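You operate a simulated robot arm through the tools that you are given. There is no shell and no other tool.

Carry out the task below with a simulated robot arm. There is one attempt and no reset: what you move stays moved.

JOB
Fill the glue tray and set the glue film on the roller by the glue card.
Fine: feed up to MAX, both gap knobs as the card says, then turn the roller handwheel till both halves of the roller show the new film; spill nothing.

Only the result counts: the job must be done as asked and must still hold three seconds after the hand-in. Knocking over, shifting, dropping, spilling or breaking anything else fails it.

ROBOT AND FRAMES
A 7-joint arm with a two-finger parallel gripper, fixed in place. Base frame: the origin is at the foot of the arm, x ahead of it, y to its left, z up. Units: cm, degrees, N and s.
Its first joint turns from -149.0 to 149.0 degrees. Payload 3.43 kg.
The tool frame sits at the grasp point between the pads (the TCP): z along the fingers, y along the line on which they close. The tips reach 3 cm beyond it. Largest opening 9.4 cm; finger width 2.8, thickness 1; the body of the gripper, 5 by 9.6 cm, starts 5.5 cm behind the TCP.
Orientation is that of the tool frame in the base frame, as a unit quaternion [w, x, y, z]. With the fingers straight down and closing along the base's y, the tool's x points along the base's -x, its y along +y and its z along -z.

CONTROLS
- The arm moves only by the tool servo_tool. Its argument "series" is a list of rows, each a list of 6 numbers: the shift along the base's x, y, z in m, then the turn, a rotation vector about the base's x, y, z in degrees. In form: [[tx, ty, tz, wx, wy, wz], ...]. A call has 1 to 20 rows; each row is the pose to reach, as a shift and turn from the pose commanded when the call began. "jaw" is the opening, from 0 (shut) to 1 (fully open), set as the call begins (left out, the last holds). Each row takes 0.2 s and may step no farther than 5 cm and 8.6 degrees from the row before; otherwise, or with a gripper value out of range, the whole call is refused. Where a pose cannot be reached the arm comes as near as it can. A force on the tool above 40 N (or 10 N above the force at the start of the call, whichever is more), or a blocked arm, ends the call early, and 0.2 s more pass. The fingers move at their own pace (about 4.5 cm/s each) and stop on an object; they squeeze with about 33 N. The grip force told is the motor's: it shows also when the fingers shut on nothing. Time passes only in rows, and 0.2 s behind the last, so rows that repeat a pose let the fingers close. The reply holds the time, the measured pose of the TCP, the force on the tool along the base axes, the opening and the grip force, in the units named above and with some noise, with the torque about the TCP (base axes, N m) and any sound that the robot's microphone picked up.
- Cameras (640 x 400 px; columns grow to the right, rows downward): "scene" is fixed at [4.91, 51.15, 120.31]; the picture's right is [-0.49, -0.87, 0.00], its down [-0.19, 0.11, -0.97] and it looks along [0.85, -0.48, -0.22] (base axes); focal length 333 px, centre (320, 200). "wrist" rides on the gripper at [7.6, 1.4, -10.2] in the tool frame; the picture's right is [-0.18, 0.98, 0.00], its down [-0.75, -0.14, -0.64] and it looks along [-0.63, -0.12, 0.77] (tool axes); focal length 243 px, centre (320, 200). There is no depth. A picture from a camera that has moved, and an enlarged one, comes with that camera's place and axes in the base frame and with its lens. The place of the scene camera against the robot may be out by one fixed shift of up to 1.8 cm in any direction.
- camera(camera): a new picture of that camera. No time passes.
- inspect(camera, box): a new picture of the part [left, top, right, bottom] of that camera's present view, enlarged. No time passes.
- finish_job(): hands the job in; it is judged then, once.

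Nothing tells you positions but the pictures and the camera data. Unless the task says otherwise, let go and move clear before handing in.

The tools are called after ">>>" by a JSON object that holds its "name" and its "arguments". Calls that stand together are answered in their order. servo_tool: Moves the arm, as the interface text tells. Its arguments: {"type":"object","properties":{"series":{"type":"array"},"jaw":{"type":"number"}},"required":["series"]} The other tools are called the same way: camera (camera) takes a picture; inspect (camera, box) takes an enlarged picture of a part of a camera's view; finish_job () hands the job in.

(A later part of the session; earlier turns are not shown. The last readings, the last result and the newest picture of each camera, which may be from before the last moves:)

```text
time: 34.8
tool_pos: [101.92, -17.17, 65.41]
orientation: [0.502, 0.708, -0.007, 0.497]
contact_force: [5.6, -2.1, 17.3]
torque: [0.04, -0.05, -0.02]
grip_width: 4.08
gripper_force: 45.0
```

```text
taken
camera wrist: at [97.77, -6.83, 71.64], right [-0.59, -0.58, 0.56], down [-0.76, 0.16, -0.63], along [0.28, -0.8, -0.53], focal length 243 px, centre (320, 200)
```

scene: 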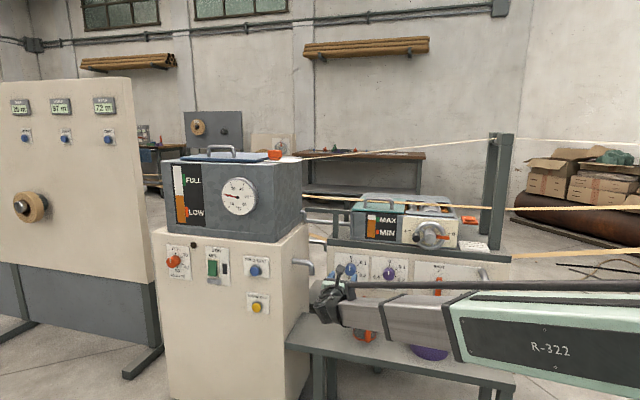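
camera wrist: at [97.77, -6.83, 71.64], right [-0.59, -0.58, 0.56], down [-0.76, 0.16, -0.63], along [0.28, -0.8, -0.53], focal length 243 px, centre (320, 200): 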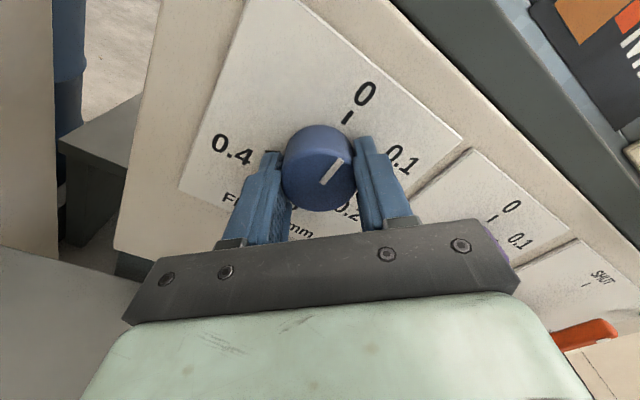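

Gripped at 4.08 cm. I'll ease the command up 3 mm to relieve the side force, then turn the knob +90° clockwise.

>>> {"name": "servo_tool", "arguments": {"series": [[0, 0, 0.003, 0, 0, 0], [0, 0, 0.003, 5.6, -5.72, 0], [0, 0, 0.003, 11.2, -11.44, 0], [0, 0, 0.003, 16.8, -17.16, 0], [0, 0, 0.003, 22.4, -22.88, 0], [0, 0, 0.003, 28, -28.6, 0], [0, 0, 0.003, 33.6, -34.32, 0], [0, 0, 0.003, 39.2, -40.04, 0], [0, 0, 0.003, 44.8, -45.76, 0], [0, 0, 0.003, 50.4, -51.48, 0], [0, 0, 0.003, 56, -57.2, 0], [0, 0, 0.003, 61.6, -62.9, 0], [0, 0, 0.003, 63, -64.35, 0]]}}

>>> {"name": "camera", "arguments": {"camera": "wrist"}}

>>> {"name": "inspect", "arguments": {"camera": "scene", "box": [300, 180, 500, 340]}}

```text
time: 37.3
tool_pos: [102.05, -17.01, 65.4]
orientation: [0.033, 0.526, -0.476, 0.704]
contact_force: [2.3, 4.3, -1.8]
torque: [-0.53, -0.52, 0.18]
grip_width: 4.05
gripper_force: 44.7
stopped in row 12: the force on the tool passed its limit at 40 N (the readings are from after the stop); the commanded pose is now the measured one
```

```text
taken
camera wrist: at [90.47, -14.06, 70.29], right [-0.46, -0.45, -0.77], down [-0.04, 0.87, -0.49], along [0.89, -0.19, -0.42], focal length 243 px, centre (320, 200)
```

wrist: 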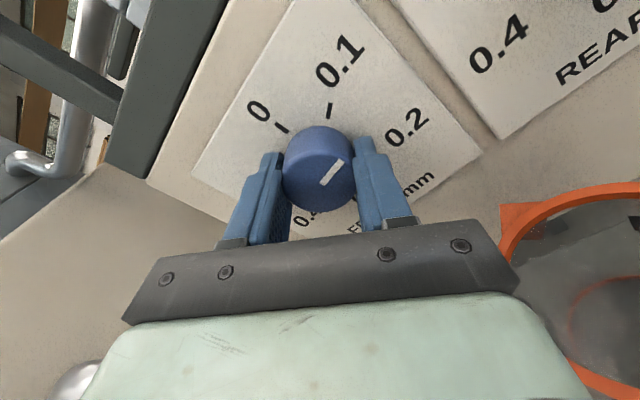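

```text
2.50 times, centred on (400, 260) of scene
camera zoom: at [4.91, 51.15, 120.31], right [-0.49, -0.87, 0.0], down [-0.19, 0.11, -0.97], along [0.85, -0.48, -0.22], focal length 834 px, centre (120, 50)
```

zoom: 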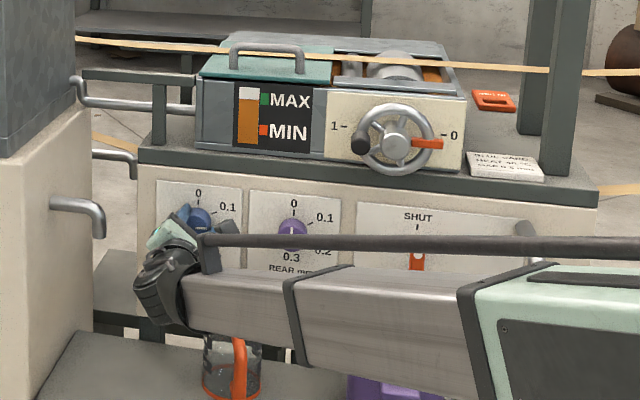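

The turn stopped at about 84° on a side-force limit, probably from gripping slightly off-axis. I'll release and check.

>>> {"name": "servo_tool", "arguments": {"series": [[0, 0, 0, 0, 0, 0], [0, 0, 0, 0, 0, 0], [0, 0, 0, 0, 0, 0]], "jaw": 0.7}}

>>> {"name": "camera", "arguments": {"camera": "wrist"}}

```text
time: 38.1
tool_pos: [101.9, -17.11, 65.52]
orientation: [0.034, 0.525, -0.476, 0.704]
contact_force: [-1.1, 0.3, -0.4]
torque: [-0.01, -0.02, -0.01]
grip_width: 6.55
gripper_force: 0.0
```

```text
taken
camera wrist: at [90.44, -14.08, 70.32], right [-0.46, -0.45, -0.77], down [-0.04, 0.87, -0.49], along [0.89, -0.19, -0.42], focal length 243 px, centre (320, 200)
```

wrist: 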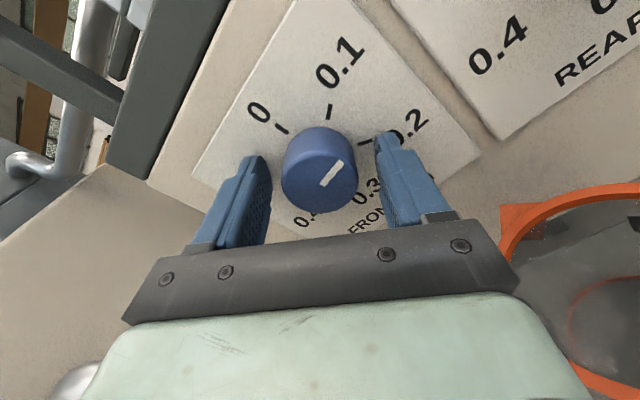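

The pointer stands midway between 0.1 and 0.2, so about 85°. I'll roll back with the fingers open to re-grip for the remaining 95°.

>>> {"name": "servo_tool", "arguments": {"series": [[0, 0, 0, -5.7, 5.67, 0], [0, 0, 0, -11.4, 11.34, 0], [0, 0, 0, -17.1, 17.0, 0], [0, 0, 0, -22.8, 22.68, 0], [0, 0, 0, -28.5, 28.35, 0], [0, 0, 0, -34.2, 34.0, 0], [0, 0, 0, -39.9, 39.7, 0], [0, 0, 0, -45.6, 45.36, 0], [0, 0, 0, -51.3, 51.0, 0], [0, 0, 0, -57, 56.7, 0], [0, 0, 0, -62.7, 62.4, 0], [0, 0, 0, -68.4, 68.0, 0]]}}

>>> {"name": "camera", "arguments": {"camera": "wrist"}}

```text
time: 40.7
tool_pos: [102.02, -17.01, 65.56]
orientation: [0.551, 0.702, 0.074, 0.445]
contact_force: [-0.4, -0.1, -0.6]
torque: [-0.01, 0.0, -0.01]
grip_width: 6.6
gripper_force: 0.1
```

```text
taken
camera wrist: at [98.66, -5.89, 70.58], right [-0.49, -0.48, 0.73], down [-0.85, 0.06, -0.53], along [0.21, -0.87, -0.44], focal length 243 px, centre (320, 200)
```

wrist: 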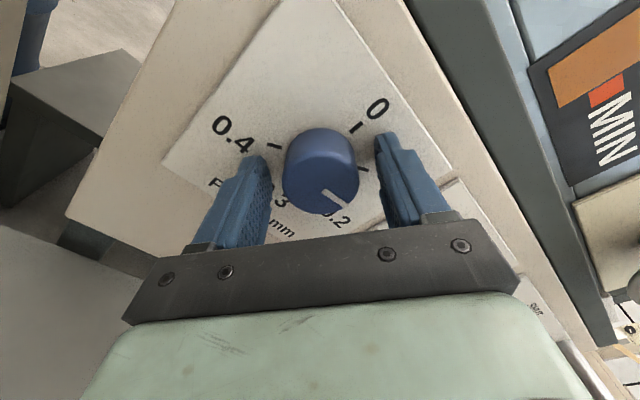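

>>> {"name": "servo_tool", "arguments": {"series": [[0, 0, 0, 0, 0, 0], [0, 0, 0, 0, 0, 0], [0, 0, 0, 0, 0, 0], [0, 0, 0, 0, 0, 0]], "jaw": 0}}

```text
time: 41.7
tool_pos: [102.0, -17.08, 65.45]
orientation: [0.552, 0.702, 0.073, 0.445]
contact_force: [-1.2, -2.1, 2.6]
torque: [0.49, 0.48, 0.32]
grip_width: 4.14
gripper_force: 44.6
```

>>> {"name": "servo_tool", "arguments": {"series": [[0, 0, 0, 5.64, -5.61, 0], [0, 0, 0, 11.28, -11.22, 0], [0, 0, 0, 16.92, -16.83, 0], [0, 0, 0, 22.57, -22.44, 0], [0, 0, 0, 28.2, -28.05, 0], [0, 0, 0, 33.85, -33.66, 0], [0, 0, 0, 39.5, -39.27, 0], [0, 0, 0, 45.1, -44.88, 0], [0, 0, 0, 50.8, -50.5, 0], [0, 0, 0, 56.4, -56.1, 0], [0, 0, 0, 62.1, -61.7, 0], [0, 0, 0, 67.7, -67.3, 0]]}}

>>> {"name": "camera", "arguments": {"camera": "wrist"}}

```text
time: 44.3
tool_pos: [102.12, -17.02, 65.4]
orientation: [0.04, 0.529, -0.473, 0.704]
contact_force: [18.0, -11.6, 9.9]
torque: [-0.75, -0.71, 0.09]
grip_width: 4.14
gripper_force: 44.4
```

```text
taken
camera wrist: at [90.51, -14.07, 70.44], right [-0.47, -0.46, -0.76], down [-0.05, 0.87, -0.5], along [0.88, -0.2, -0.42], focal length 243 px, centre (320, 200)
```

wrist: 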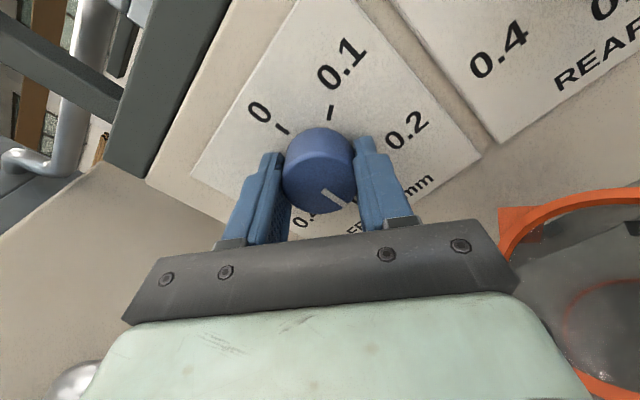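

Now I release and back off to read the pointer.

>>> {"name": "servo_tool", "arguments": {"series": [[0, 0, 0, 0, 0, 0], [0, 0, 0, 0, 0, 0], [0, 0, 0, 0, 0, 0], [-0.02, 0.02, 0, 0, 0, 0], [-0.045, 0.045, 0, 0, 0, 0], [-0.07, 0.07, 0, -5.4, 5.4, 0], [-0.09, 0.09, 0.01, -10.8, 10.8, 0], [-0.09, 0.09, 0.02, -16.2, 16.2, 0], [-0.09, 0.09, 0.03, -21.6, 21.6, 0], [-0.09, 0.09, 0.03, -27.5, 27.4, 0]], "jaw": 0.7}}

>>> {"name": "camera", "arguments": {"camera": "wrist"}}

>>> {"name": "inspect", "arguments": {"camera": "wrist", "box": [240, 30, 400, 190]}}

>>> {"name": "inspect", "arguments": {"camera": "scene", "box": [320, 240, 420, 300]}}

```text
time: 46.5
tool_pos: [92.91, -8.1, 68.63]
orientation: [0.274, 0.655, -0.269, 0.651]
contact_force: [0.4, -0.2, -0.7]
torque: [-0.01, -0.03, 0.01]
grip_width: 6.57
gripper_force: 0.0
```

```text
taken
camera wrist: at [84.7, -1.81, 75.97], right [-0.7, -0.69, -0.17], down [-0.36, 0.55, -0.75], along [0.62, -0.46, -0.63], focal length 243 px, centre (320, 200)
```

wrist: 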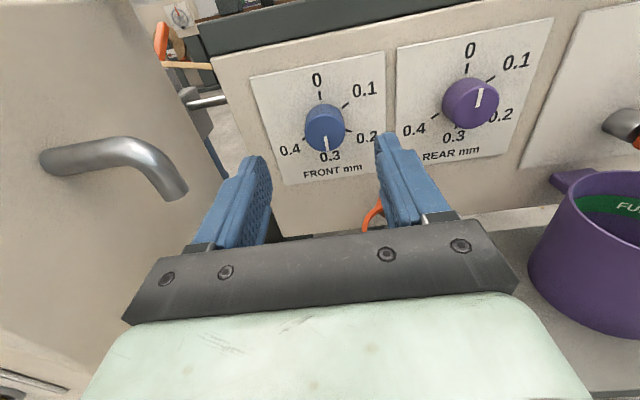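

```text
2.50 times, centred on (320, 110) of wrist
camera zoom: at [84.7, -1.81, 75.97], right [-0.7, -0.69, -0.17], down [-0.36, 0.55, -0.75], along [0.62, -0.46, -0.63], focal length 606 px, centre (320, 425)
```

zoom: 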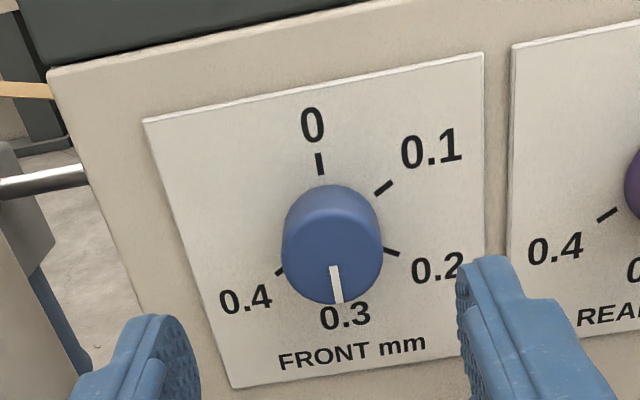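

```text
6.40 times, centred on (370, 270) of scene
camera zoom: at [4.91, 51.15, 120.31], right [-0.49, -0.87, 0.0], down [-0.19, 0.11, -0.97], along [0.85, -0.48, -0.22], focal length 2134 px, centre (0, -248)
```

zoom: 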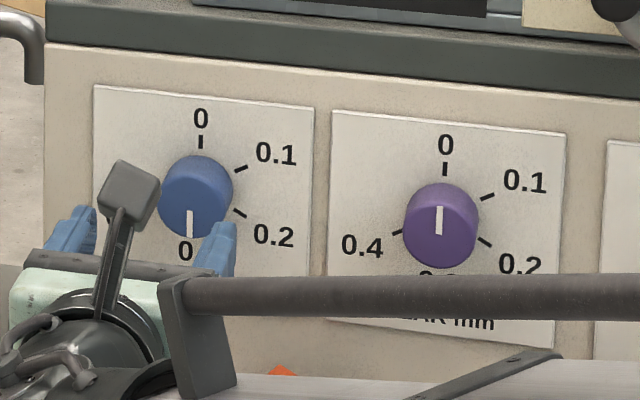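

The FRONT pointer reads 0.3. Next is the REAR (purple) knob. I'll move to its standoff, roll −50°, and advance.

>>> {"name": "servo_tool", "arguments": {"series": [[-0.03, -0.03, 0, 0, 0, 0], [-0.06, -0.06, 0, -5.6, 5.63, 0], [-0.081, -0.1, 0, -11.2, 11.26, 0], [-0.081, -0.135, -0.01, -16.8, 16.9, 0], [-0.081, -0.135, -0.02, -22.4, 22.5, 0], [-0.081, -0.135, -0.032, -28, 28.16, 0], [-0.081, -0.135, -0.032, -33.6, 33.8, 0], [-0.081, -0.135, -0.032, -35.25, 35.45, 0], [-0.055, -0.161, -0.032, -35.25, 35.45, 0], [-0.042, -0.174, -0.032, -35.25, 35.45, 0]]}}

>>> {"name": "camera", "arguments": {"camera": "wrist"}}

```text
time: 48.7
tool_pos: [88.76, -25.59, 65.27]
orientation: [0.524, 0.707, 0.031, 0.474]
contact_force: [0.0, -0.6, 0.5]
torque: [-0.02, -0.02, 0.0]
grip_width: 6.62
gripper_force: 0.1
```

```text
taken
camera wrist: at [84.93, -14.81, 71.12], right [-0.55, -0.54, 0.64], down [-0.8, 0.11, -0.59], along [0.25, -0.83, -0.49], focal length 243 px, centre (320, 200)
```

wrist: 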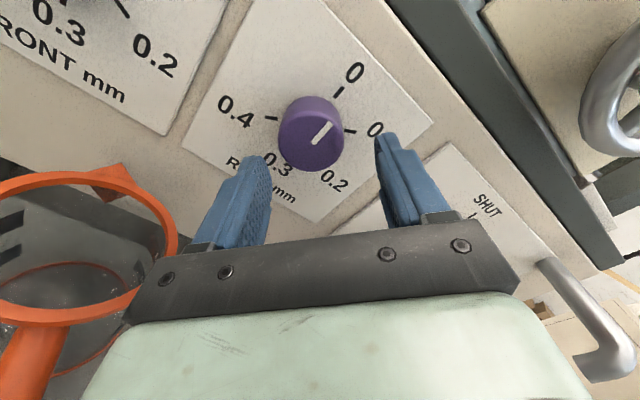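

The knob sits about 0.8 cm further left than I aimed. I'll correct sideways and then advance.

>>> {"name": "servo_tool", "arguments": {"series": [[0.0057, 0.0057, 0.0018, 0, 0, 0], [0.0137, -0.0023, 0.0018, 0, 0, 0], [0.0217, -0.0103, 0.0018, 0, 0, 0], [0.0277, -0.0163, 0.0018, 0, 0, 0]]}}

>>> {"name": "camera", "arguments": {"camera": "wrist"}}

```text
time: 49.7
tool_pos: [91.6, -27.03, 65.37]
orientation: [0.523, 0.707, 0.032, 0.474]
contact_force: [-0.3, 0.1, -0.3]
torque: [-0.03, -0.01, 0.01]
grip_width: 6.56
gripper_force: 0.0
```

```text
taken
camera wrist: at [87.76, -16.36, 71.26], right [-0.55, -0.54, 0.64], down [-0.8, 0.11, -0.59], along [0.25, -0.83, -0.49], focal length 243 px, centre (320, 200)
```

wrist: 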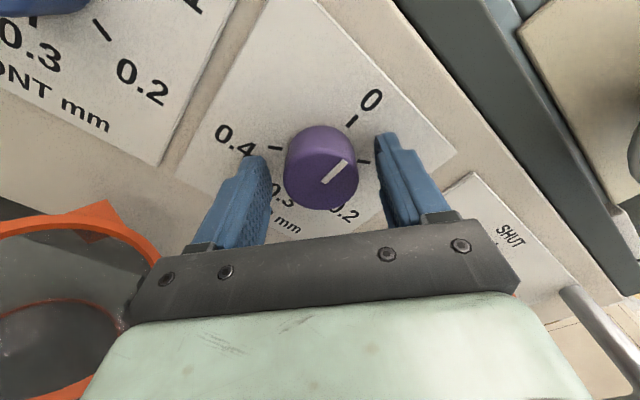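

Well aligned. I'll grip and turn +90°.

>>> {"name": "servo_tool", "arguments": {"series": [[0, 0, 0, 0, 0, 0], [0, 0, 0, 0, 0, 0], [0, 0, 0, 0, 0, 0], [0, 0, 0, 0, 0, 0]], "jaw": 0}}

>>> {"name": "servo_tool", "arguments": {"series": [[0, 0, 0, 5.76, -5.8, 0], [0, 0, 0, 11.5, -11.6, 0], [0, 0, 0, 17.3, -17.4, 0], [0, 0, 0, 23, -23.2, 0], [0, 0, 0, 28.8, -29, 0], [0, 0, 0, 34.55, -34.8, 0], [0, 0, 0, 40.3, -40.6, 0], [0, 0, 0, 46, -46.4, 0], [0, 0, 0, 51.8, -52.2, 0], [0, 0, 0, 57.6, -58, 0], [0, 0, 0, 63.3, -63.8, 0]]}}

>>> {"name": "camera", "arguments": {"camera": "wrist"}}

```text
time: 50.7
tool_pos: [91.49, -27.16, 65.5]
orientation: [0.525, 0.707, 0.032, 0.474]
contact_force: [0.1, -4.3, 4.5]
torque: [0.47, 0.43, 0.36]
grip_width: 4.1
gripper_force: 45.6
```

```text
time: 53.1
tool_pos: [91.5, -27.14, 65.5]
orientation: [0.034, 0.522, -0.478, 0.706]
contact_force: [-14.3, -15.3, 1.0]
torque: [0.19, 0.2, 1.13]
grip_width: 4.13
gripper_force: 44.7
```

```text
taken
camera wrist: at [79.95, -24.08, 70.28], right [-0.45, -0.45, -0.77], down [-0.03, 0.87, -0.49], along [0.89, -0.2, -0.41], focal length 243 px, centre (320, 200)
```

wrist: 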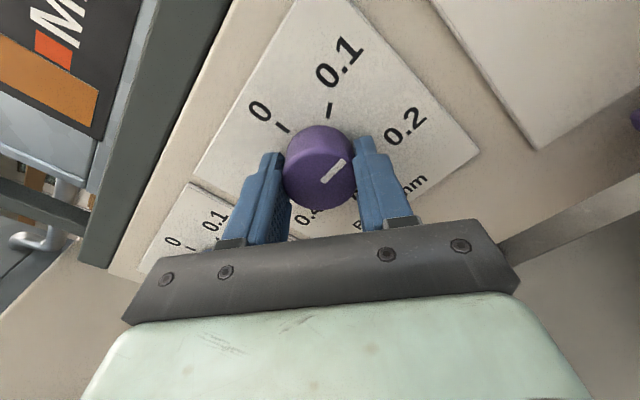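

The first 90° is done. I'll release, roll back, re-grip and turn the second 90°.

>>> {"name": "servo_tool", "arguments": {"series": [[0, 0, 0, 0, 0, 0], [0, 0, 0, 0, 0, 0], [0, 0, 0, 0, 0, 0], [0, 0, 0, -5.76, 5.8, 0], [0, 0, 0, -11.5, 11.6, 0], [0, 0, 0, -17.3, 17.4, 0], [0, 0, 0, -23, 23.2, 0], [0, 0, 0, -28.8, 29, 0], [0, 0, 0, -34.55, 34.8, 0], [0, 0, 0, -40.3, 40.6, 0], [0, 0, 0, -46, 46.4, 0], [0, 0, 0, -51.8, 52.2, 0], [0, 0, 0, -57.6, 58, 0], [0, 0, 0, -63.3, 63.8, 0]], "jaw": 0.7}}

>>> {"name": "camera", "arguments": {"camera": "wrist"}}

```text
time: 56.1
tool_pos: [91.52, -27.17, 65.63]
orientation: [0.524, 0.707, 0.033, 0.473]
contact_force: [0.8, 0.0, 0.2]
torque: [-0.02, 0.0, 0.02]
grip_width: 6.6
gripper_force: 0.0
```

```text
taken
camera wrist: at [87.78, -16.33, 71.25], right [-0.54, -0.54, 0.64], down [-0.8, 0.11, -0.59], along [0.25, -0.83, -0.49], focal length 243 px, centre (320, 200)
```

wrist: 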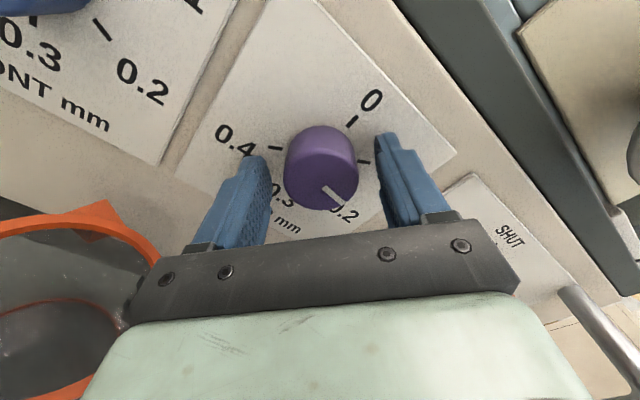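

>>> {"name": "servo_tool", "arguments": {"series": [[0, 0, 0, 0, 0, 0], [0, 0, 0, 0, 0, 0], [0, 0, 0, 0, 0, 0], [0, 0, 0, 0, 0, 0]], "jaw": 0}}

>>> {"name": "servo_tool", "arguments": {"series": [[0, 0, 0, 5.76, -5.8, 0], [0, 0, 0, 11.5, -11.6, 0], [0, 0, 0, 17.3, -17.4, 0], [0, 0, 0, 23, -23.2, 0], [0, 0, 0, 28.8, -29, 0], [0, 0, 0, 34.55, -34.8, 0], [0, 0, 0, 40.3, -40.6, 0], [0, 0, 0, 46, -46.4, 0], [0, 0, 0, 51.8, -52.2, 0], [0, 0, 0, 57.6, -58, 0], [0, 0, 0, 63.3, -63.8, 0]]}}

>>> {"name": "servo_tool", "arguments": {"series": [[0, 0, 0, 0, 0, 0], [0, 0, 0, 0, 0, 0], [0, 0, 0, 0, 0, 0], [-0.02, 0.02, 0, 0, 0, 0], [-0.045, 0.045, 0, 0, 0, 0], [-0.07, 0.07, 0, -5.4, 5.4, 0], [-0.09, 0.09, 0.01, -10.8, 10.8, 0], [-0.09, 0.09, 0.02, -16.2, 16.2, 0], [-0.09, 0.09, 0.03, -21.6, 21.6, 0], [-0.09, 0.09, 0.03, -28, 28.2, 0]], "jaw": 0.7}}

>>> {"name": "camera", "arguments": {"camera": "wrist"}}

>>> {"name": "inspect", "arguments": {"camera": "wrist", "box": [240, 30, 400, 190]}}

>>> {"name": "inspect", "arguments": {"camera": "scene", "box": [320, 240, 420, 300]}}

```text
time: 57.1
tool_pos: [91.58, -27.13, 65.55]
orientation: [0.523, 0.707, 0.031, 0.475]
contact_force: [-0.5, -3.1, 5.7]
torque: [0.37, 0.44, 0.23]
grip_width: 4.18
gripper_force: 44.7
```

```text
time: 59.5
tool_pos: [91.39, -27.16, 65.51]
orientation: [0.034, 0.522, -0.478, 0.706]
contact_force: [-8.1, -10.5, 8.1]
torque: [0.1, 0.18, 0.65]
grip_width: 4.16
gripper_force: 44.9
```

```text
refused: row 10 steps farther than a row can; nothing moved
```

```text
taken
camera wrist: at [79.93, -24.1, 70.3], right [-0.45, -0.45, -0.77], down [-0.03, 0.87, -0.49], along [0.89, -0.2, -0.41], focal length 243 px, centre (320, 200)
```

wrist: 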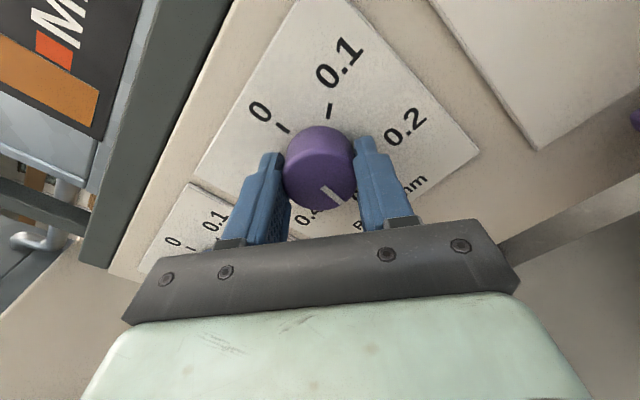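

```text
2.50 times, centred on (320, 110) of wrist
camera zoom: at [79.93, -24.1, 70.3], right [-0.45, -0.45, -0.77], down [-0.03, 0.87, -0.49], along [0.89, -0.2, -0.41], focal length 606 px, centre (320, 425)
```

zoom: 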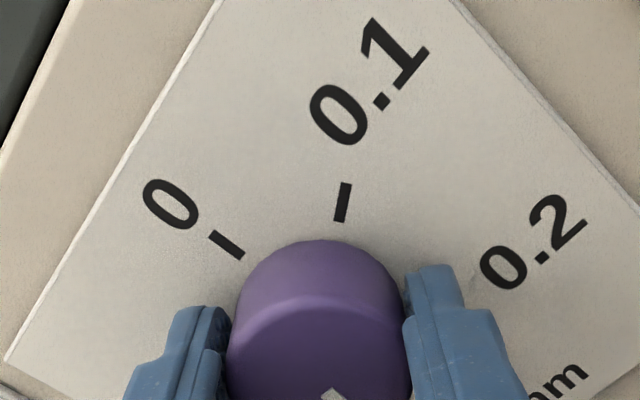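

```text
6.40 times, centred on (370, 270) of scene
camera zoom: at [4.91, 51.15, 120.31], right [-0.49, -0.87, 0.0], down [-0.19, 0.11, -0.97], along [0.85, -0.48, -0.22], focal length 2134 px, centre (0, -248)
```

zoom: 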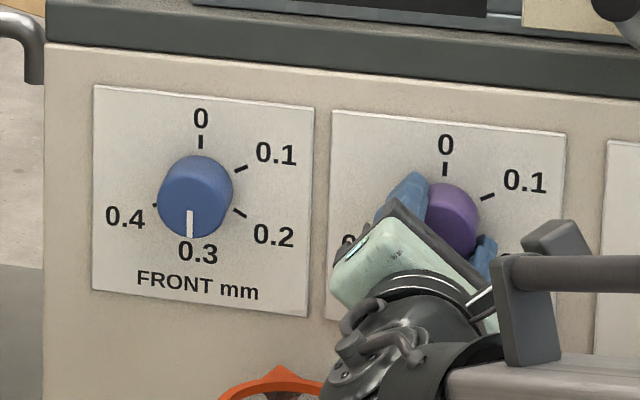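

FRONT reads 0.3 in the scene view. My release call was refused because a row was too large, so I'll redo the release and retreat with smaller steps.

>>> {"name": "servo_tool", "arguments": {"series": [[0, 0, 0, 0, 0, 0], [0, 0, 0, 0, 0, 0], [0, 0, 0, 0, 0, 0], [-0.02, 0.02, 0, 0, 0, 0], [-0.045, 0.045, 0, 0, 0, 0], [-0.07, 0.07, 0, -5.4, 5.4, 0], [-0.09, 0.09, 0.01, -10.8, 10.8, 0], [-0.09, 0.09, 0.02, -16.2, 16.2, 0], [-0.09, 0.09, 0.03, -21.6, 21.6, 0], [-0.09, 0.09, 0.03, -27, 27, 0]], "jaw": 0.7}}

>>> {"name": "camera", "arguments": {"camera": "wrist"}}

>>> {"name": "inspect", "arguments": {"camera": "wrist", "box": [240, 30, 400, 190]}}

>>> {"name": "inspect", "arguments": {"camera": "scene", "box": [320, 240, 420, 300]}}

>>> {"name": "inspect", "arguments": {"camera": "wrist", "box": [340, 0, 640, 150]}}

```text
time: 61.7
tool_pos: [82.48, -18.14, 68.45]
orientation: [0.265, 0.65, -0.278, 0.656]
contact_force: [0.1, 0.3, -0.1]
torque: [-0.02, -0.02, -0.02]
grip_width: 6.56
gripper_force: 0.0
```

```text
taken
camera wrist: at [74.03, -11.95, 75.88], right [-0.69, -0.69, -0.2], down [-0.34, 0.57, -0.75], along [0.63, -0.45, -0.63], focal length 243 px, centre (320, 200)
```

wrist: 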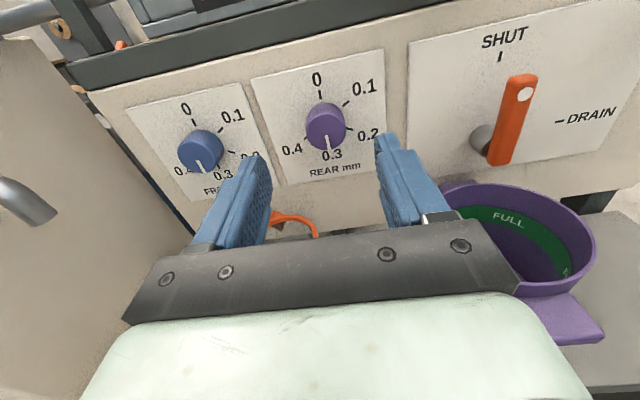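

```text
2.50 times, centred on (320, 110) of wrist
camera zoom: at [74.03, -11.95, 75.88], right [-0.69, -0.69, -0.2], down [-0.34, 0.57, -0.75], along [0.63, -0.45, -0.63], focal length 606 px, centre (320, 425)
```

zoom: 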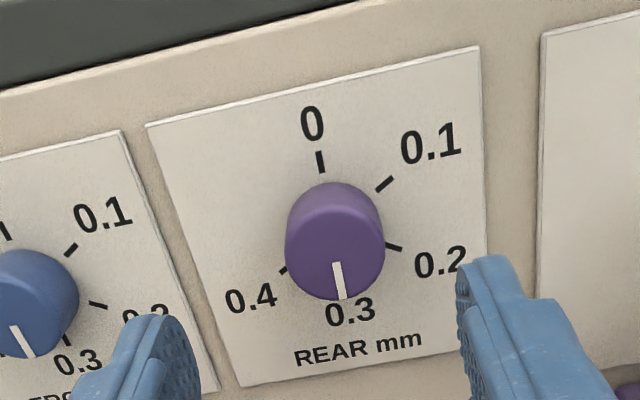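

```text
6.40 times, centred on (370, 270) of scene
camera zoom: at [4.91, 51.15, 120.31], right [-0.49, -0.87, 0.0], down [-0.19, 0.11, -0.97], along [0.85, -0.48, -0.22], focal length 2134 px, centre (0, -248)
```

zoom: 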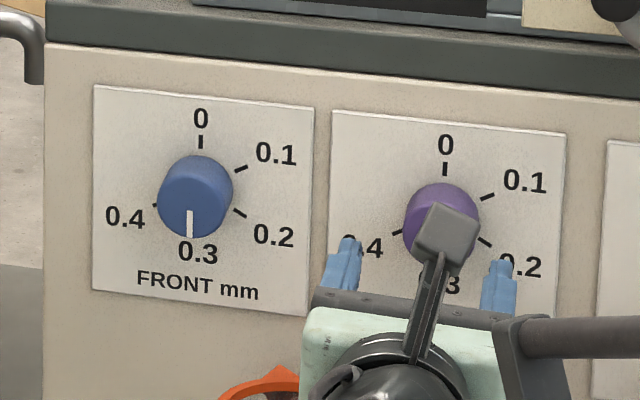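

```text
2.13 times, centred on (490, 75) of wrist
camera zoom: at [74.03, -11.95, 75.88], right [-0.69, -0.69, -0.2], down [-0.34, 0.57, -0.75], along [0.63, -0.45, -0.63], focal length 518 px, centre (-43, 467)
```

zoom: 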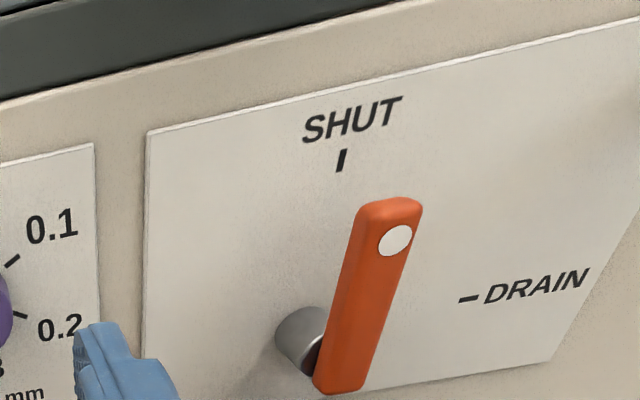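

Both knobs read 0.3 and the drain is SHUT. Now I'll go up and across to view the handwheel.

>>> {"name": "servo_tool", "arguments": {"series": [[-0.03, 0.02, 0.03, 0, 0, 0], [-0.06, 0.02, 0.06, 0, 0, 0], [-0.09, 0.01, 0.1, 0, 0, 0], [-0.11, -0.02, 0.13, 0, 0, 0], [-0.12, -0.05, 0.16, 0, 0, 0]]}}

>>> {"name": "camera", "arguments": {"camera": "wrist"}}

>>> {"name": "camera", "arguments": {"camera": "scene"}}

```text
refused: row 3 steps farther than a row can; nothing moved
```

```text
taken
camera wrist: at [74.03, -11.95, 75.88], right [-0.69, -0.69, -0.2], down [-0.34, 0.57, -0.75], along [0.63, -0.45, -0.63], focal length 243 px, centre (320, 200)
```

wrist: 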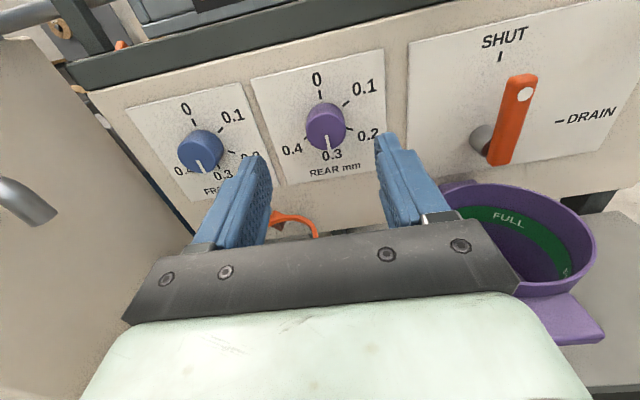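

```text
taken
```

scene: 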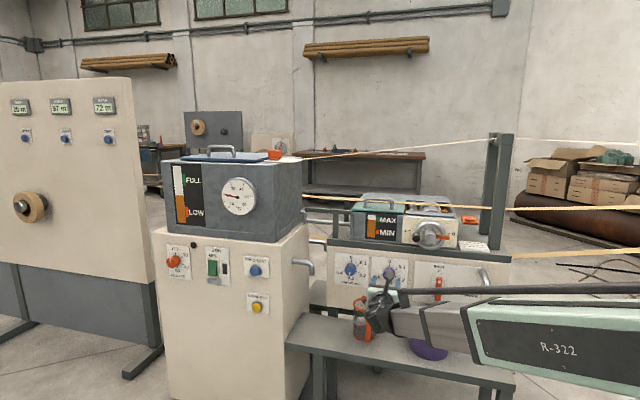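

One row was too long; I'll use smaller steps.

>>> {"name": "servo_tool", "arguments": {"series": [[-0.03, 0.02, 0.03, 0, 0, 0], [-0.05, 0.02, 0.06, 0, 0, 0], [-0.07, 0.01, 0.09, 0, 0, 0], [-0.09, -0.01, 0.12, 0, 0, 0], [-0.11, -0.03, 0.15, 0, 0, 0], [-0.12, -0.05, 0.16, 0, 0, 0]]}}

>>> {"name": "camera", "arguments": {"camera": "wrist"}}

>>> {"name": "camera", "arguments": {"camera": "scene"}}

```text
time: 63.1
tool_pos: [70.43, -23.16, 84.61]
orientation: [0.264, 0.65, -0.279, 0.656]
contact_force: [-0.6, -0.3, -0.1]
torque: [0.01, -0.02, 0.0]
grip_width: 6.56
gripper_force: 0.0
```

```text
taken
camera wrist: at [61.94, -17.02, 91.83], right [-0.69, -0.69, -0.21], down [-0.34, 0.57, -0.75], along [0.63, -0.45, -0.63], focal length 243 px, centre (320, 200)
```

wrist: 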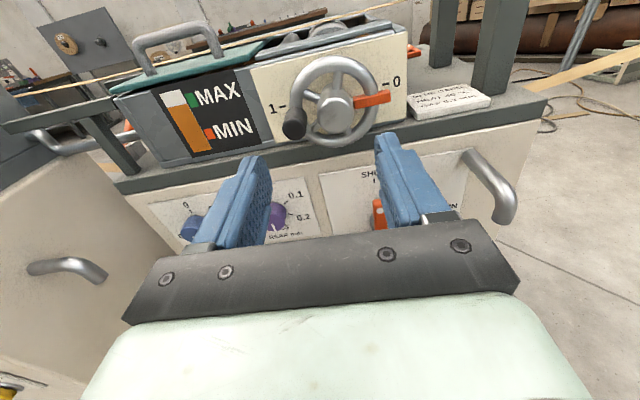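

```text
taken
```

scene: 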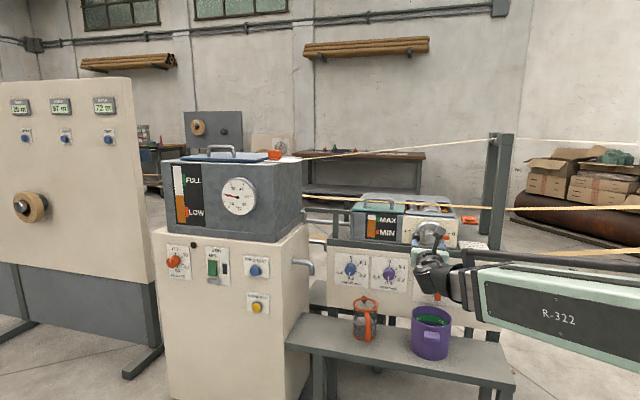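

>>> {"name": "inspect", "arguments": {"camera": "wrist", "box": [240, 30, 420, 150]}}

>>> {"name": "inspect", "arguments": {"camera": "scene", "box": [380, 180, 480, 245]}}

```text
3.33 times, centred on (330, 90) of wrist
camera zoom: at [61.94, -17.02, 91.83], right [-0.69, -0.69, -0.21], down [-0.34, 0.57, -0.75], along [0.63, -0.45, -0.63], focal length 809 px, centre (287, 567)
```

zoom: 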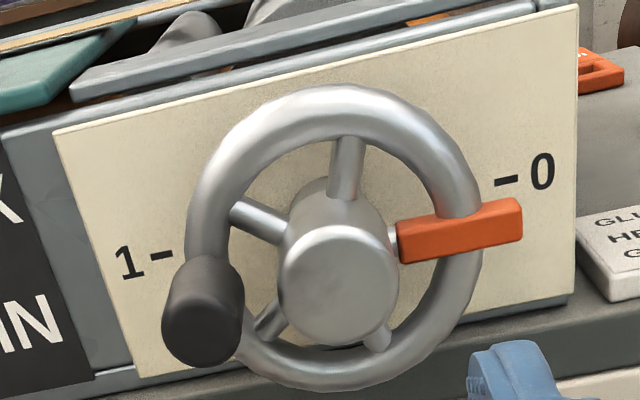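

```text
6.15 times, centred on (430, 212) of scene
camera zoom: at [4.91, 51.15, 120.31], right [-0.49, -0.87, 0.0], down [-0.19, 0.11, -0.97], along [0.85, -0.48, -0.22], focal length 2052 px, centre (-357, 123)
```

zoom: 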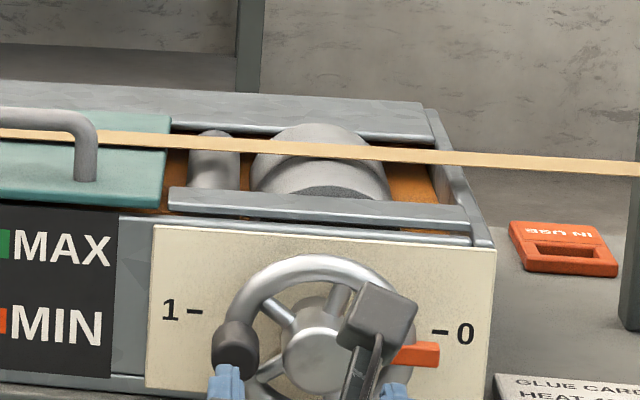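

The hub is about 3.9 cm wide at about (81.1, −35.6, 82.0) and sticks out in front of the rim, with the black crank at about 9 o'clock. I'll roll −55° so the fingers miss the crank, and come closer.

>>> {"name": "servo_tool", "arguments": {"series": [[0.005, -0.01, -0.005, -5.5, 5.55, 0], [0.01, -0.02, -0.01, -11, 11.1, 0], [0.015, -0.03, -0.015, -16.5, 16.6, 0], [0.02, -0.04, -0.02, -22, 22.2, 0], [0.03, -0.048, -0.026, -27.5, 27.7, 0], [0.041, -0.058, -0.026, -33, 33.3, 0], [0.041, -0.058, -0.026, -38.8, 39, 0]], "jaw": 0.6}}

>>> {"name": "camera", "arguments": {"camera": "wrist"}}

>>> {"name": "camera", "arguments": {"camera": "scene"}}

```text
time: 64.7
tool_pos: [74.52, -28.95, 81.89]
orientation: [0.538, 0.705, 0.054, 0.459]
contact_force: [0.2, 0.4, -0.3]
torque: [-0.01, 0.01, -0.02]
grip_width: 5.67
gripper_force: 0.2
```

```text
taken
camera wrist: at [71.02, -17.98, 87.28], right [-0.52, -0.51, 0.69], down [-0.83, 0.08, -0.56], along [0.23, -0.85, -0.47], focal length 243 px, centre (320, 200)
```

wrist: 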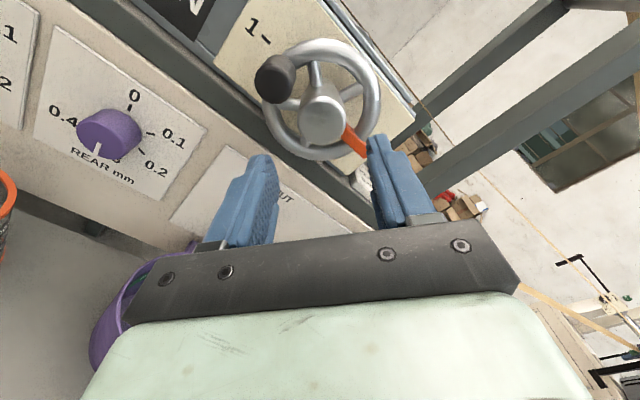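

```text
taken
```

scene: 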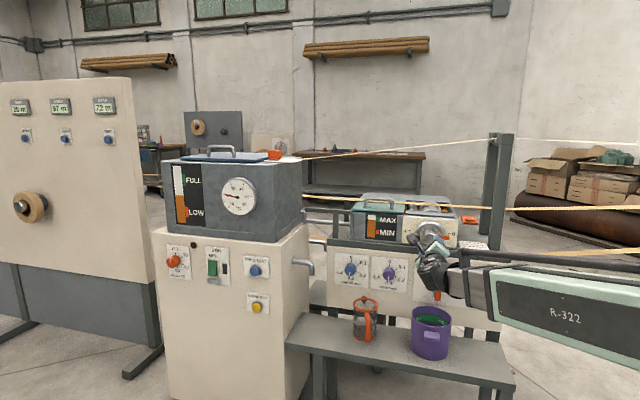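

>>> {"name": "inspect", "arguments": {"camera": "wrist", "box": [230, 20, 430, 220]}}

```text
2.00 times, centred on (330, 120) of wrist
camera zoom: at [71.02, -17.98, 87.28], right [-0.52, -0.51, 0.69], down [-0.83, 0.08, -0.56], along [0.23, -0.85, -0.47], focal length 485 px, centre (300, 360)
```

zoom: 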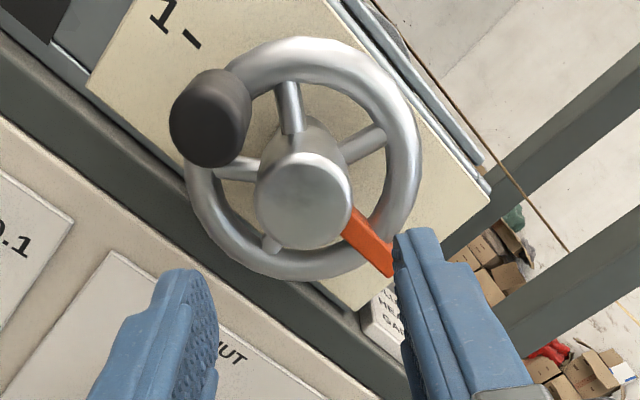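

The hub is centred on the tool axis. I'll advance in two stages.

>>> {"name": "servo_tool", "arguments": {"series": [[0.014, -0.0142, 0, 0, 0, 0], [0.028, -0.0284, 0, 0, 0, 0], [0.0388, -0.039, 0, 0, 0, 0]]}}

>>> {"name": "camera", "arguments": {"camera": "wrist"}}

```text
time: 65.5
tool_pos: [78.47, -32.73, 81.73]
orientation: [0.537, 0.705, 0.053, 0.461]
contact_force: [0.0, 0.7, -0.2]
torque: [0.0, 0.01, 0.0]
grip_width: 5.62
gripper_force: 0.0
```

```text
taken
camera wrist: at [74.88, -21.81, 87.22], right [-0.52, -0.52, 0.68], down [-0.82, 0.08, -0.56], along [0.23, -0.85, -0.47], focal length 243 px, centre (320, 200)
```

wrist: 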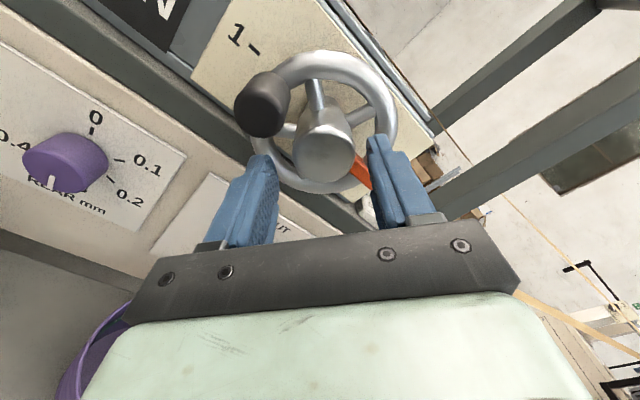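

>>> {"name": "servo_tool", "arguments": {"series": [[0.008, -0.0098, 0.0015, 0, 0, 0], [0.0168, -0.0186, 0.0015, 0, 0, 0]]}}

>>> {"name": "camera", "arguments": {"camera": "wrist"}}

```text
time: 66.1
tool_pos: [79.99, -34.48, 81.96]
orientation: [0.537, 0.705, 0.052, 0.46]
contact_force: [-12.2, 9.5, -3.9]
torque: [-0.03, 0.05, 0.14]
grip_width: 5.65
gripper_force: 0.1
```

```text
taken
camera wrist: at [76.49, -23.55, 87.41], right [-0.52, -0.52, 0.68], down [-0.82, 0.09, -0.56], along [0.23, -0.85, -0.47], focal length 243 px, centre (320, 200)
```

wrist: 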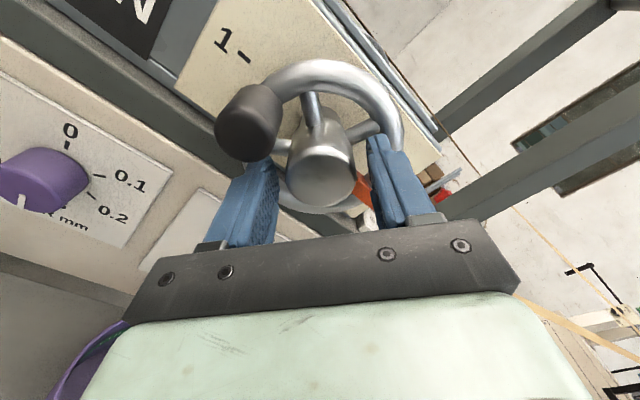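

The tips are just touching the rim plane (about 15 N). I'll back off 0.7 cm and then close on the hub.

>>> {"name": "servo_tool", "arguments": {"series": [[-0.006, 0.006, 0, 0, 0, 0], [-0.006, 0.006, 0, 0, 0, 0]]}}

>>> {"name": "servo_tool", "arguments": {"series": [[0, 0, 0, 0, 0, 0], [0, 0, 0, 0, 0, 0], [0, 0, 0, 0, 0, 0]], "jaw": 0}}

>>> {"name": "camera", "arguments": {"camera": "wrist"}}

```text
time: 66.7
tool_pos: [79.73, -34.09, 81.91]
orientation: [0.537, 0.705, 0.053, 0.46]
contact_force: [0.0, 0.4, -0.4]
torque: [0.0, 0.0, 0.0]
grip_width: 5.63
gripper_force: 0.0
```

```text
time: 67.5
tool_pos: [79.6, -33.99, 81.97]
orientation: [0.536, 0.705, 0.052, 0.461]
contact_force: [1.8, -2.7, 2.1]
torque: [0.3, 0.31, 0.13]
grip_width: 3.97
gripper_force: 44.4
```

```text
taken
camera wrist: at [76.04, -23.07, 87.48], right [-0.52, -0.52, 0.68], down [-0.82, 0.09, -0.56], along [0.23, -0.85, -0.47], focal length 243 px, centre (320, 200)
```

wrist: 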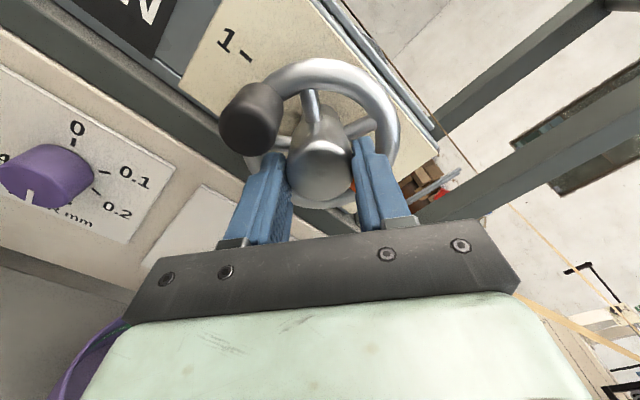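

The hub is gripped. I'll turn 40° clockwise first and watch the roller.

>>> {"name": "servo_tool", "arguments": {"series": [[0, 0, 0, 5.6, -5.7, 0], [0, 0, 0, 11.2, -11.4, 0], [0, 0, 0, 16.8, -17, 0], [0, 0, 0, 22.4, -22.7, 0], [0, 0, 0, 28, -28.4, 0]]}}

>>> {"name": "camera", "arguments": {"camera": "wrist"}}

>>> {"name": "inspect", "arguments": {"camera": "scene", "box": [380, 180, 480, 245]}}

```text
time: 68.7
tool_pos: [79.49, -34.07, 81.98]
orientation: [0.348, 0.679, -0.192, 0.617]
contact_force: [8.0, -3.0, 6.1]
torque: [0.69, 0.73, 0.54]
grip_width: 3.95
gripper_force: 45.1
```

```text
taken
camera wrist: at [72.56, -26.5, 89.52], right [-0.71, -0.7, 0.05], down [-0.48, 0.42, -0.77], along [0.52, -0.57, -0.64], focal length 243 px, centre (320, 200)
```

wrist: 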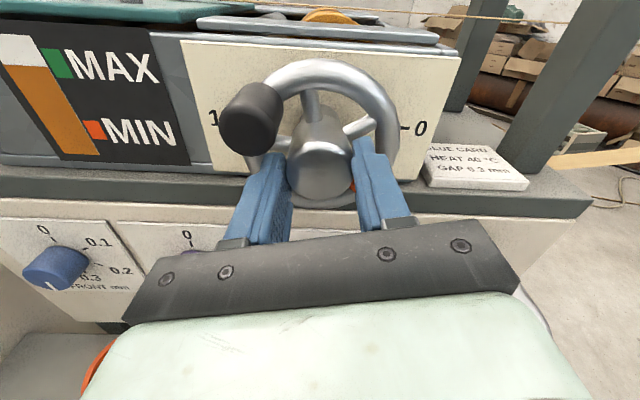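

```text
6.15 times, centred on (430, 212) of scene
camera zoom: at [4.91, 51.15, 120.31], right [-0.49, -0.87, 0.0], down [-0.19, 0.11, -0.97], along [0.85, -0.48, -0.22], focal length 2052 px, centre (-357, 123)
```

zoom: 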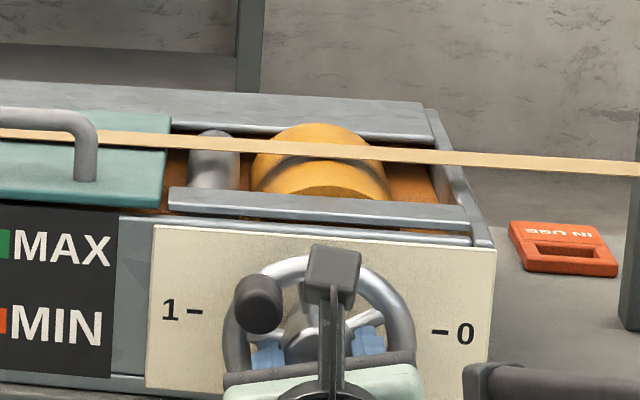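

Both roller halves already turned amber. I'll keep turning to make sure the new film goes fully around, watching the gauge too.

>>> {"name": "servo_tool", "arguments": {"series": [[0, 0, 0, 5.6, -5.7, 0], [0, 0, 0, 11.2, -11.4, 0], [0, 0, 0, 16.8, -17, 0], [0, 0, 0, 22.4, -22.7, 0], [0, 0, 0, 28, -28.4, 0], [0, 0, 0, 33.6, -34.1, 0], [0, 0, 0, 38, -38.5, 0]]}}

>>> {"name": "camera", "arguments": {"camera": "wrist"}}

>>> {"name": "inspect", "arguments": {"camera": "scene", "box": [380, 180, 480, 245]}}

>>> {"name": "inspect", "arguments": {"camera": "scene", "box": [350, 200, 420, 250]}}

```text
time: 70.3
tool_pos: [79.52, -34.05, 81.92]
orientation: [0.031, 0.517, -0.481, 0.708]
contact_force: [3.7, 0.0, -0.1]
torque: [0.33, 0.38, 0.97]
grip_width: 3.97
gripper_force: 45.3
```

```text
taken
camera wrist: at [68.0, -30.98, 86.63], right [-0.45, -0.44, -0.78], down [-0.03, 0.87, -0.48], along [0.89, -0.2, -0.4], focal length 243 px, centre (320, 200)
```

wrist: 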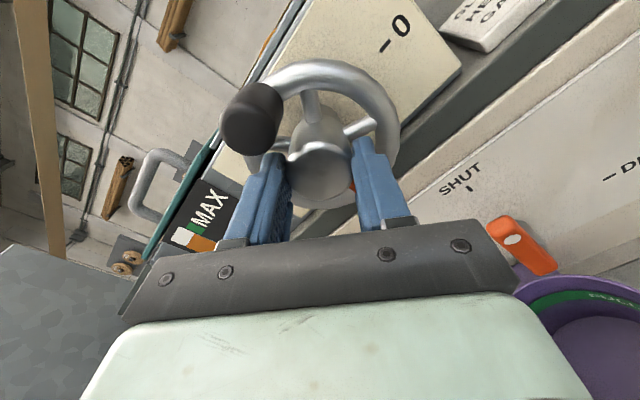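

```text
6.15 times, centred on (430, 212) of scene
camera zoom: at [4.91, 51.15, 120.31], right [-0.49, -0.87, 0.0], down [-0.19, 0.11, -0.97], along [0.85, -0.48, -0.22], focal length 2052 px, centre (-357, 123)
```

zoom: 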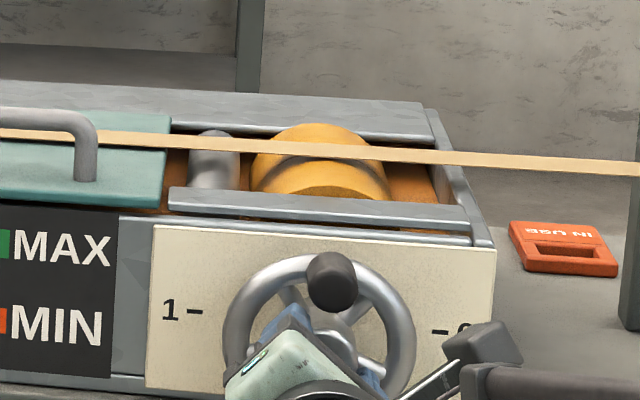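

```text
8.00 times, centred on (385, 225) of scene
camera zoom: at [4.91, 51.15, 120.31], right [-0.49, -0.87, 0.0], down [-0.19, 0.11, -0.97], along [0.85, -0.48, -0.22], focal length 2667 px, centre (-200, 0)
```

zoom: 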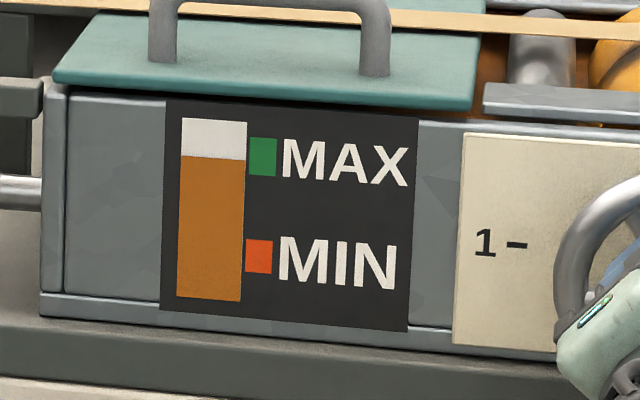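

Film shows on both halves after 95°, and the level is still at MAX. For robustness I'll add a second stroke to bring the pointer to the 1 mark: release, retract, roll back −85°, re-grip.

>>> {"name": "servo_tool", "arguments": {"series": [[0, 0, 0, 0, 0, 0], [0, 0, 0, 0, 0, 0], [-0.015, 0.015, 0, 0, 0, 0], [-0.035, 0.035, 0, 0, 0, 0], [-0.035, 0.035, 0, -5.5, 5.55, 0], [-0.035, 0.035, 0, -11, 11.1, 0], [-0.035, 0.035, 0, -16.5, 16.6, 0], [-0.035, 0.035, 0, -22, 22.2, 0], [-0.035, 0.035, 0, -27.5, 27.7, 0], [-0.035, 0.035, 0, -33, 33.3, 0], [-0.035, 0.035, 0, -38.5, 38.8, 0], [-0.035, 0.035, 0, -44, 44.3, 0], [-0.035, 0.035, 0, -49.5, 49.9, 0], [-0.035, 0.035, 0, -55, 55.4, 0], [-0.035, 0.035, 0, -60, 60.3, 0]], "jaw": 0.6}}

>>> {"name": "camera", "arguments": {"camera": "wrist"}}

>>> {"name": "inspect", "arguments": {"camera": "scene", "box": [380, 180, 480, 245]}}

```text
time: 73.5
tool_pos: [76.0, -30.44, 81.98]
orientation: [0.5, 0.706, 0.0, 0.502]
contact_force: [-0.2, 0.0, 0.1]
torque: [0.02, 0.0, -0.02]
grip_width: 5.63
gripper_force: 0.0
```

```text
taken
camera wrist: at [71.81, -20.24, 88.17], right [-0.58, -0.58, 0.56], down [-0.76, 0.14, -0.64], along [0.29, -0.8, -0.53], focal length 243 px, centre (320, 200)
```

wrist: 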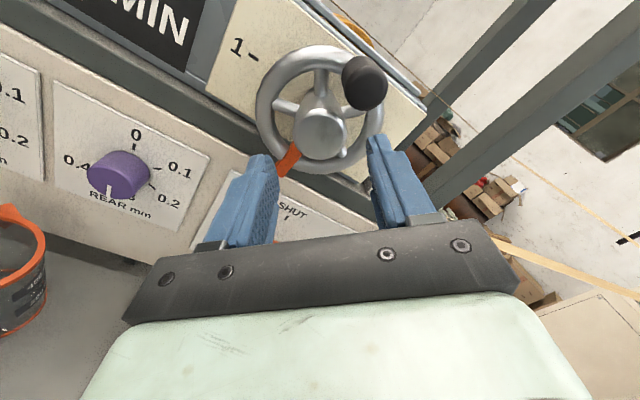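

```text
6.15 times, centred on (430, 212) of scene
camera zoom: at [4.91, 51.15, 120.31], right [-0.49, -0.87, 0.0], down [-0.19, 0.11, -0.97], along [0.85, -0.48, -0.22], focal length 2052 px, centre (-357, 123)
```

zoom: 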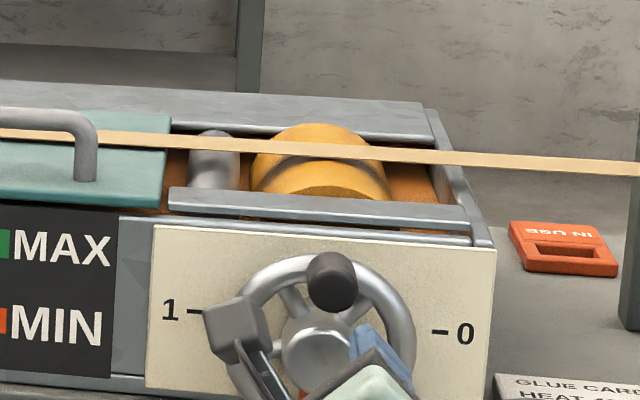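

The crank now clears both fingers. I'll re-advance, grip, and turn another 85°.

>>> {"name": "servo_tool", "arguments": {"series": [[0.015, -0.015, 0, 0, 0, 0], [0.028, -0.028, 0, 0, 0, 0], [0.035, -0.0355, 0, 0, 0, 0]]}}

>>> {"name": "servo_tool", "arguments": {"series": [[0, 0, 0, 0, 0, 0], [0, 0, 0, 0, 0, 0], [0, 0, 0, 0, 0, 0]], "jaw": 0}}

>>> {"name": "camera", "arguments": {"camera": "wrist"}}

```text
time: 74.3
tool_pos: [79.48, -33.95, 82.08]
orientation: [0.5, 0.705, -0.001, 0.502]
contact_force: [0.1, -0.7, -0.3]
torque: [-0.03, 0.03, 0.03]
grip_width: 5.65
gripper_force: 0.1
```

```text
time: 75.1
tool_pos: [79.54, -34.03, 82.04]
orientation: [0.5, 0.706, 0.0, 0.502]
contact_force: [2.2, -0.8, -3.4]
torque: [0.08, 0.1, 0.32]
grip_width: 3.86
gripper_force: 45.5
```

```text
taken
camera wrist: at [75.32, -23.76, 88.18], right [-0.59, -0.58, 0.56], down [-0.76, 0.15, -0.64], along [0.29, -0.8, -0.53], focal length 243 px, centre (320, 200)
```

wrist: 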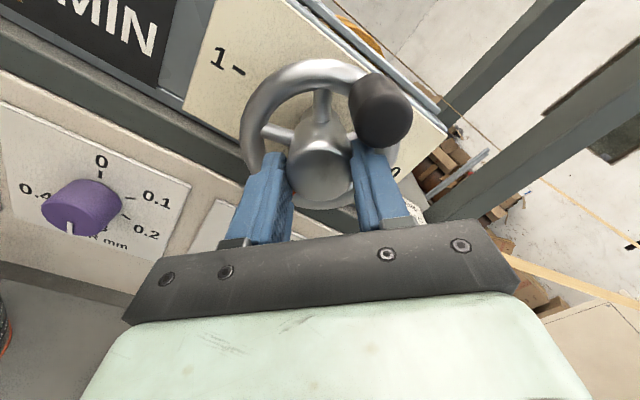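

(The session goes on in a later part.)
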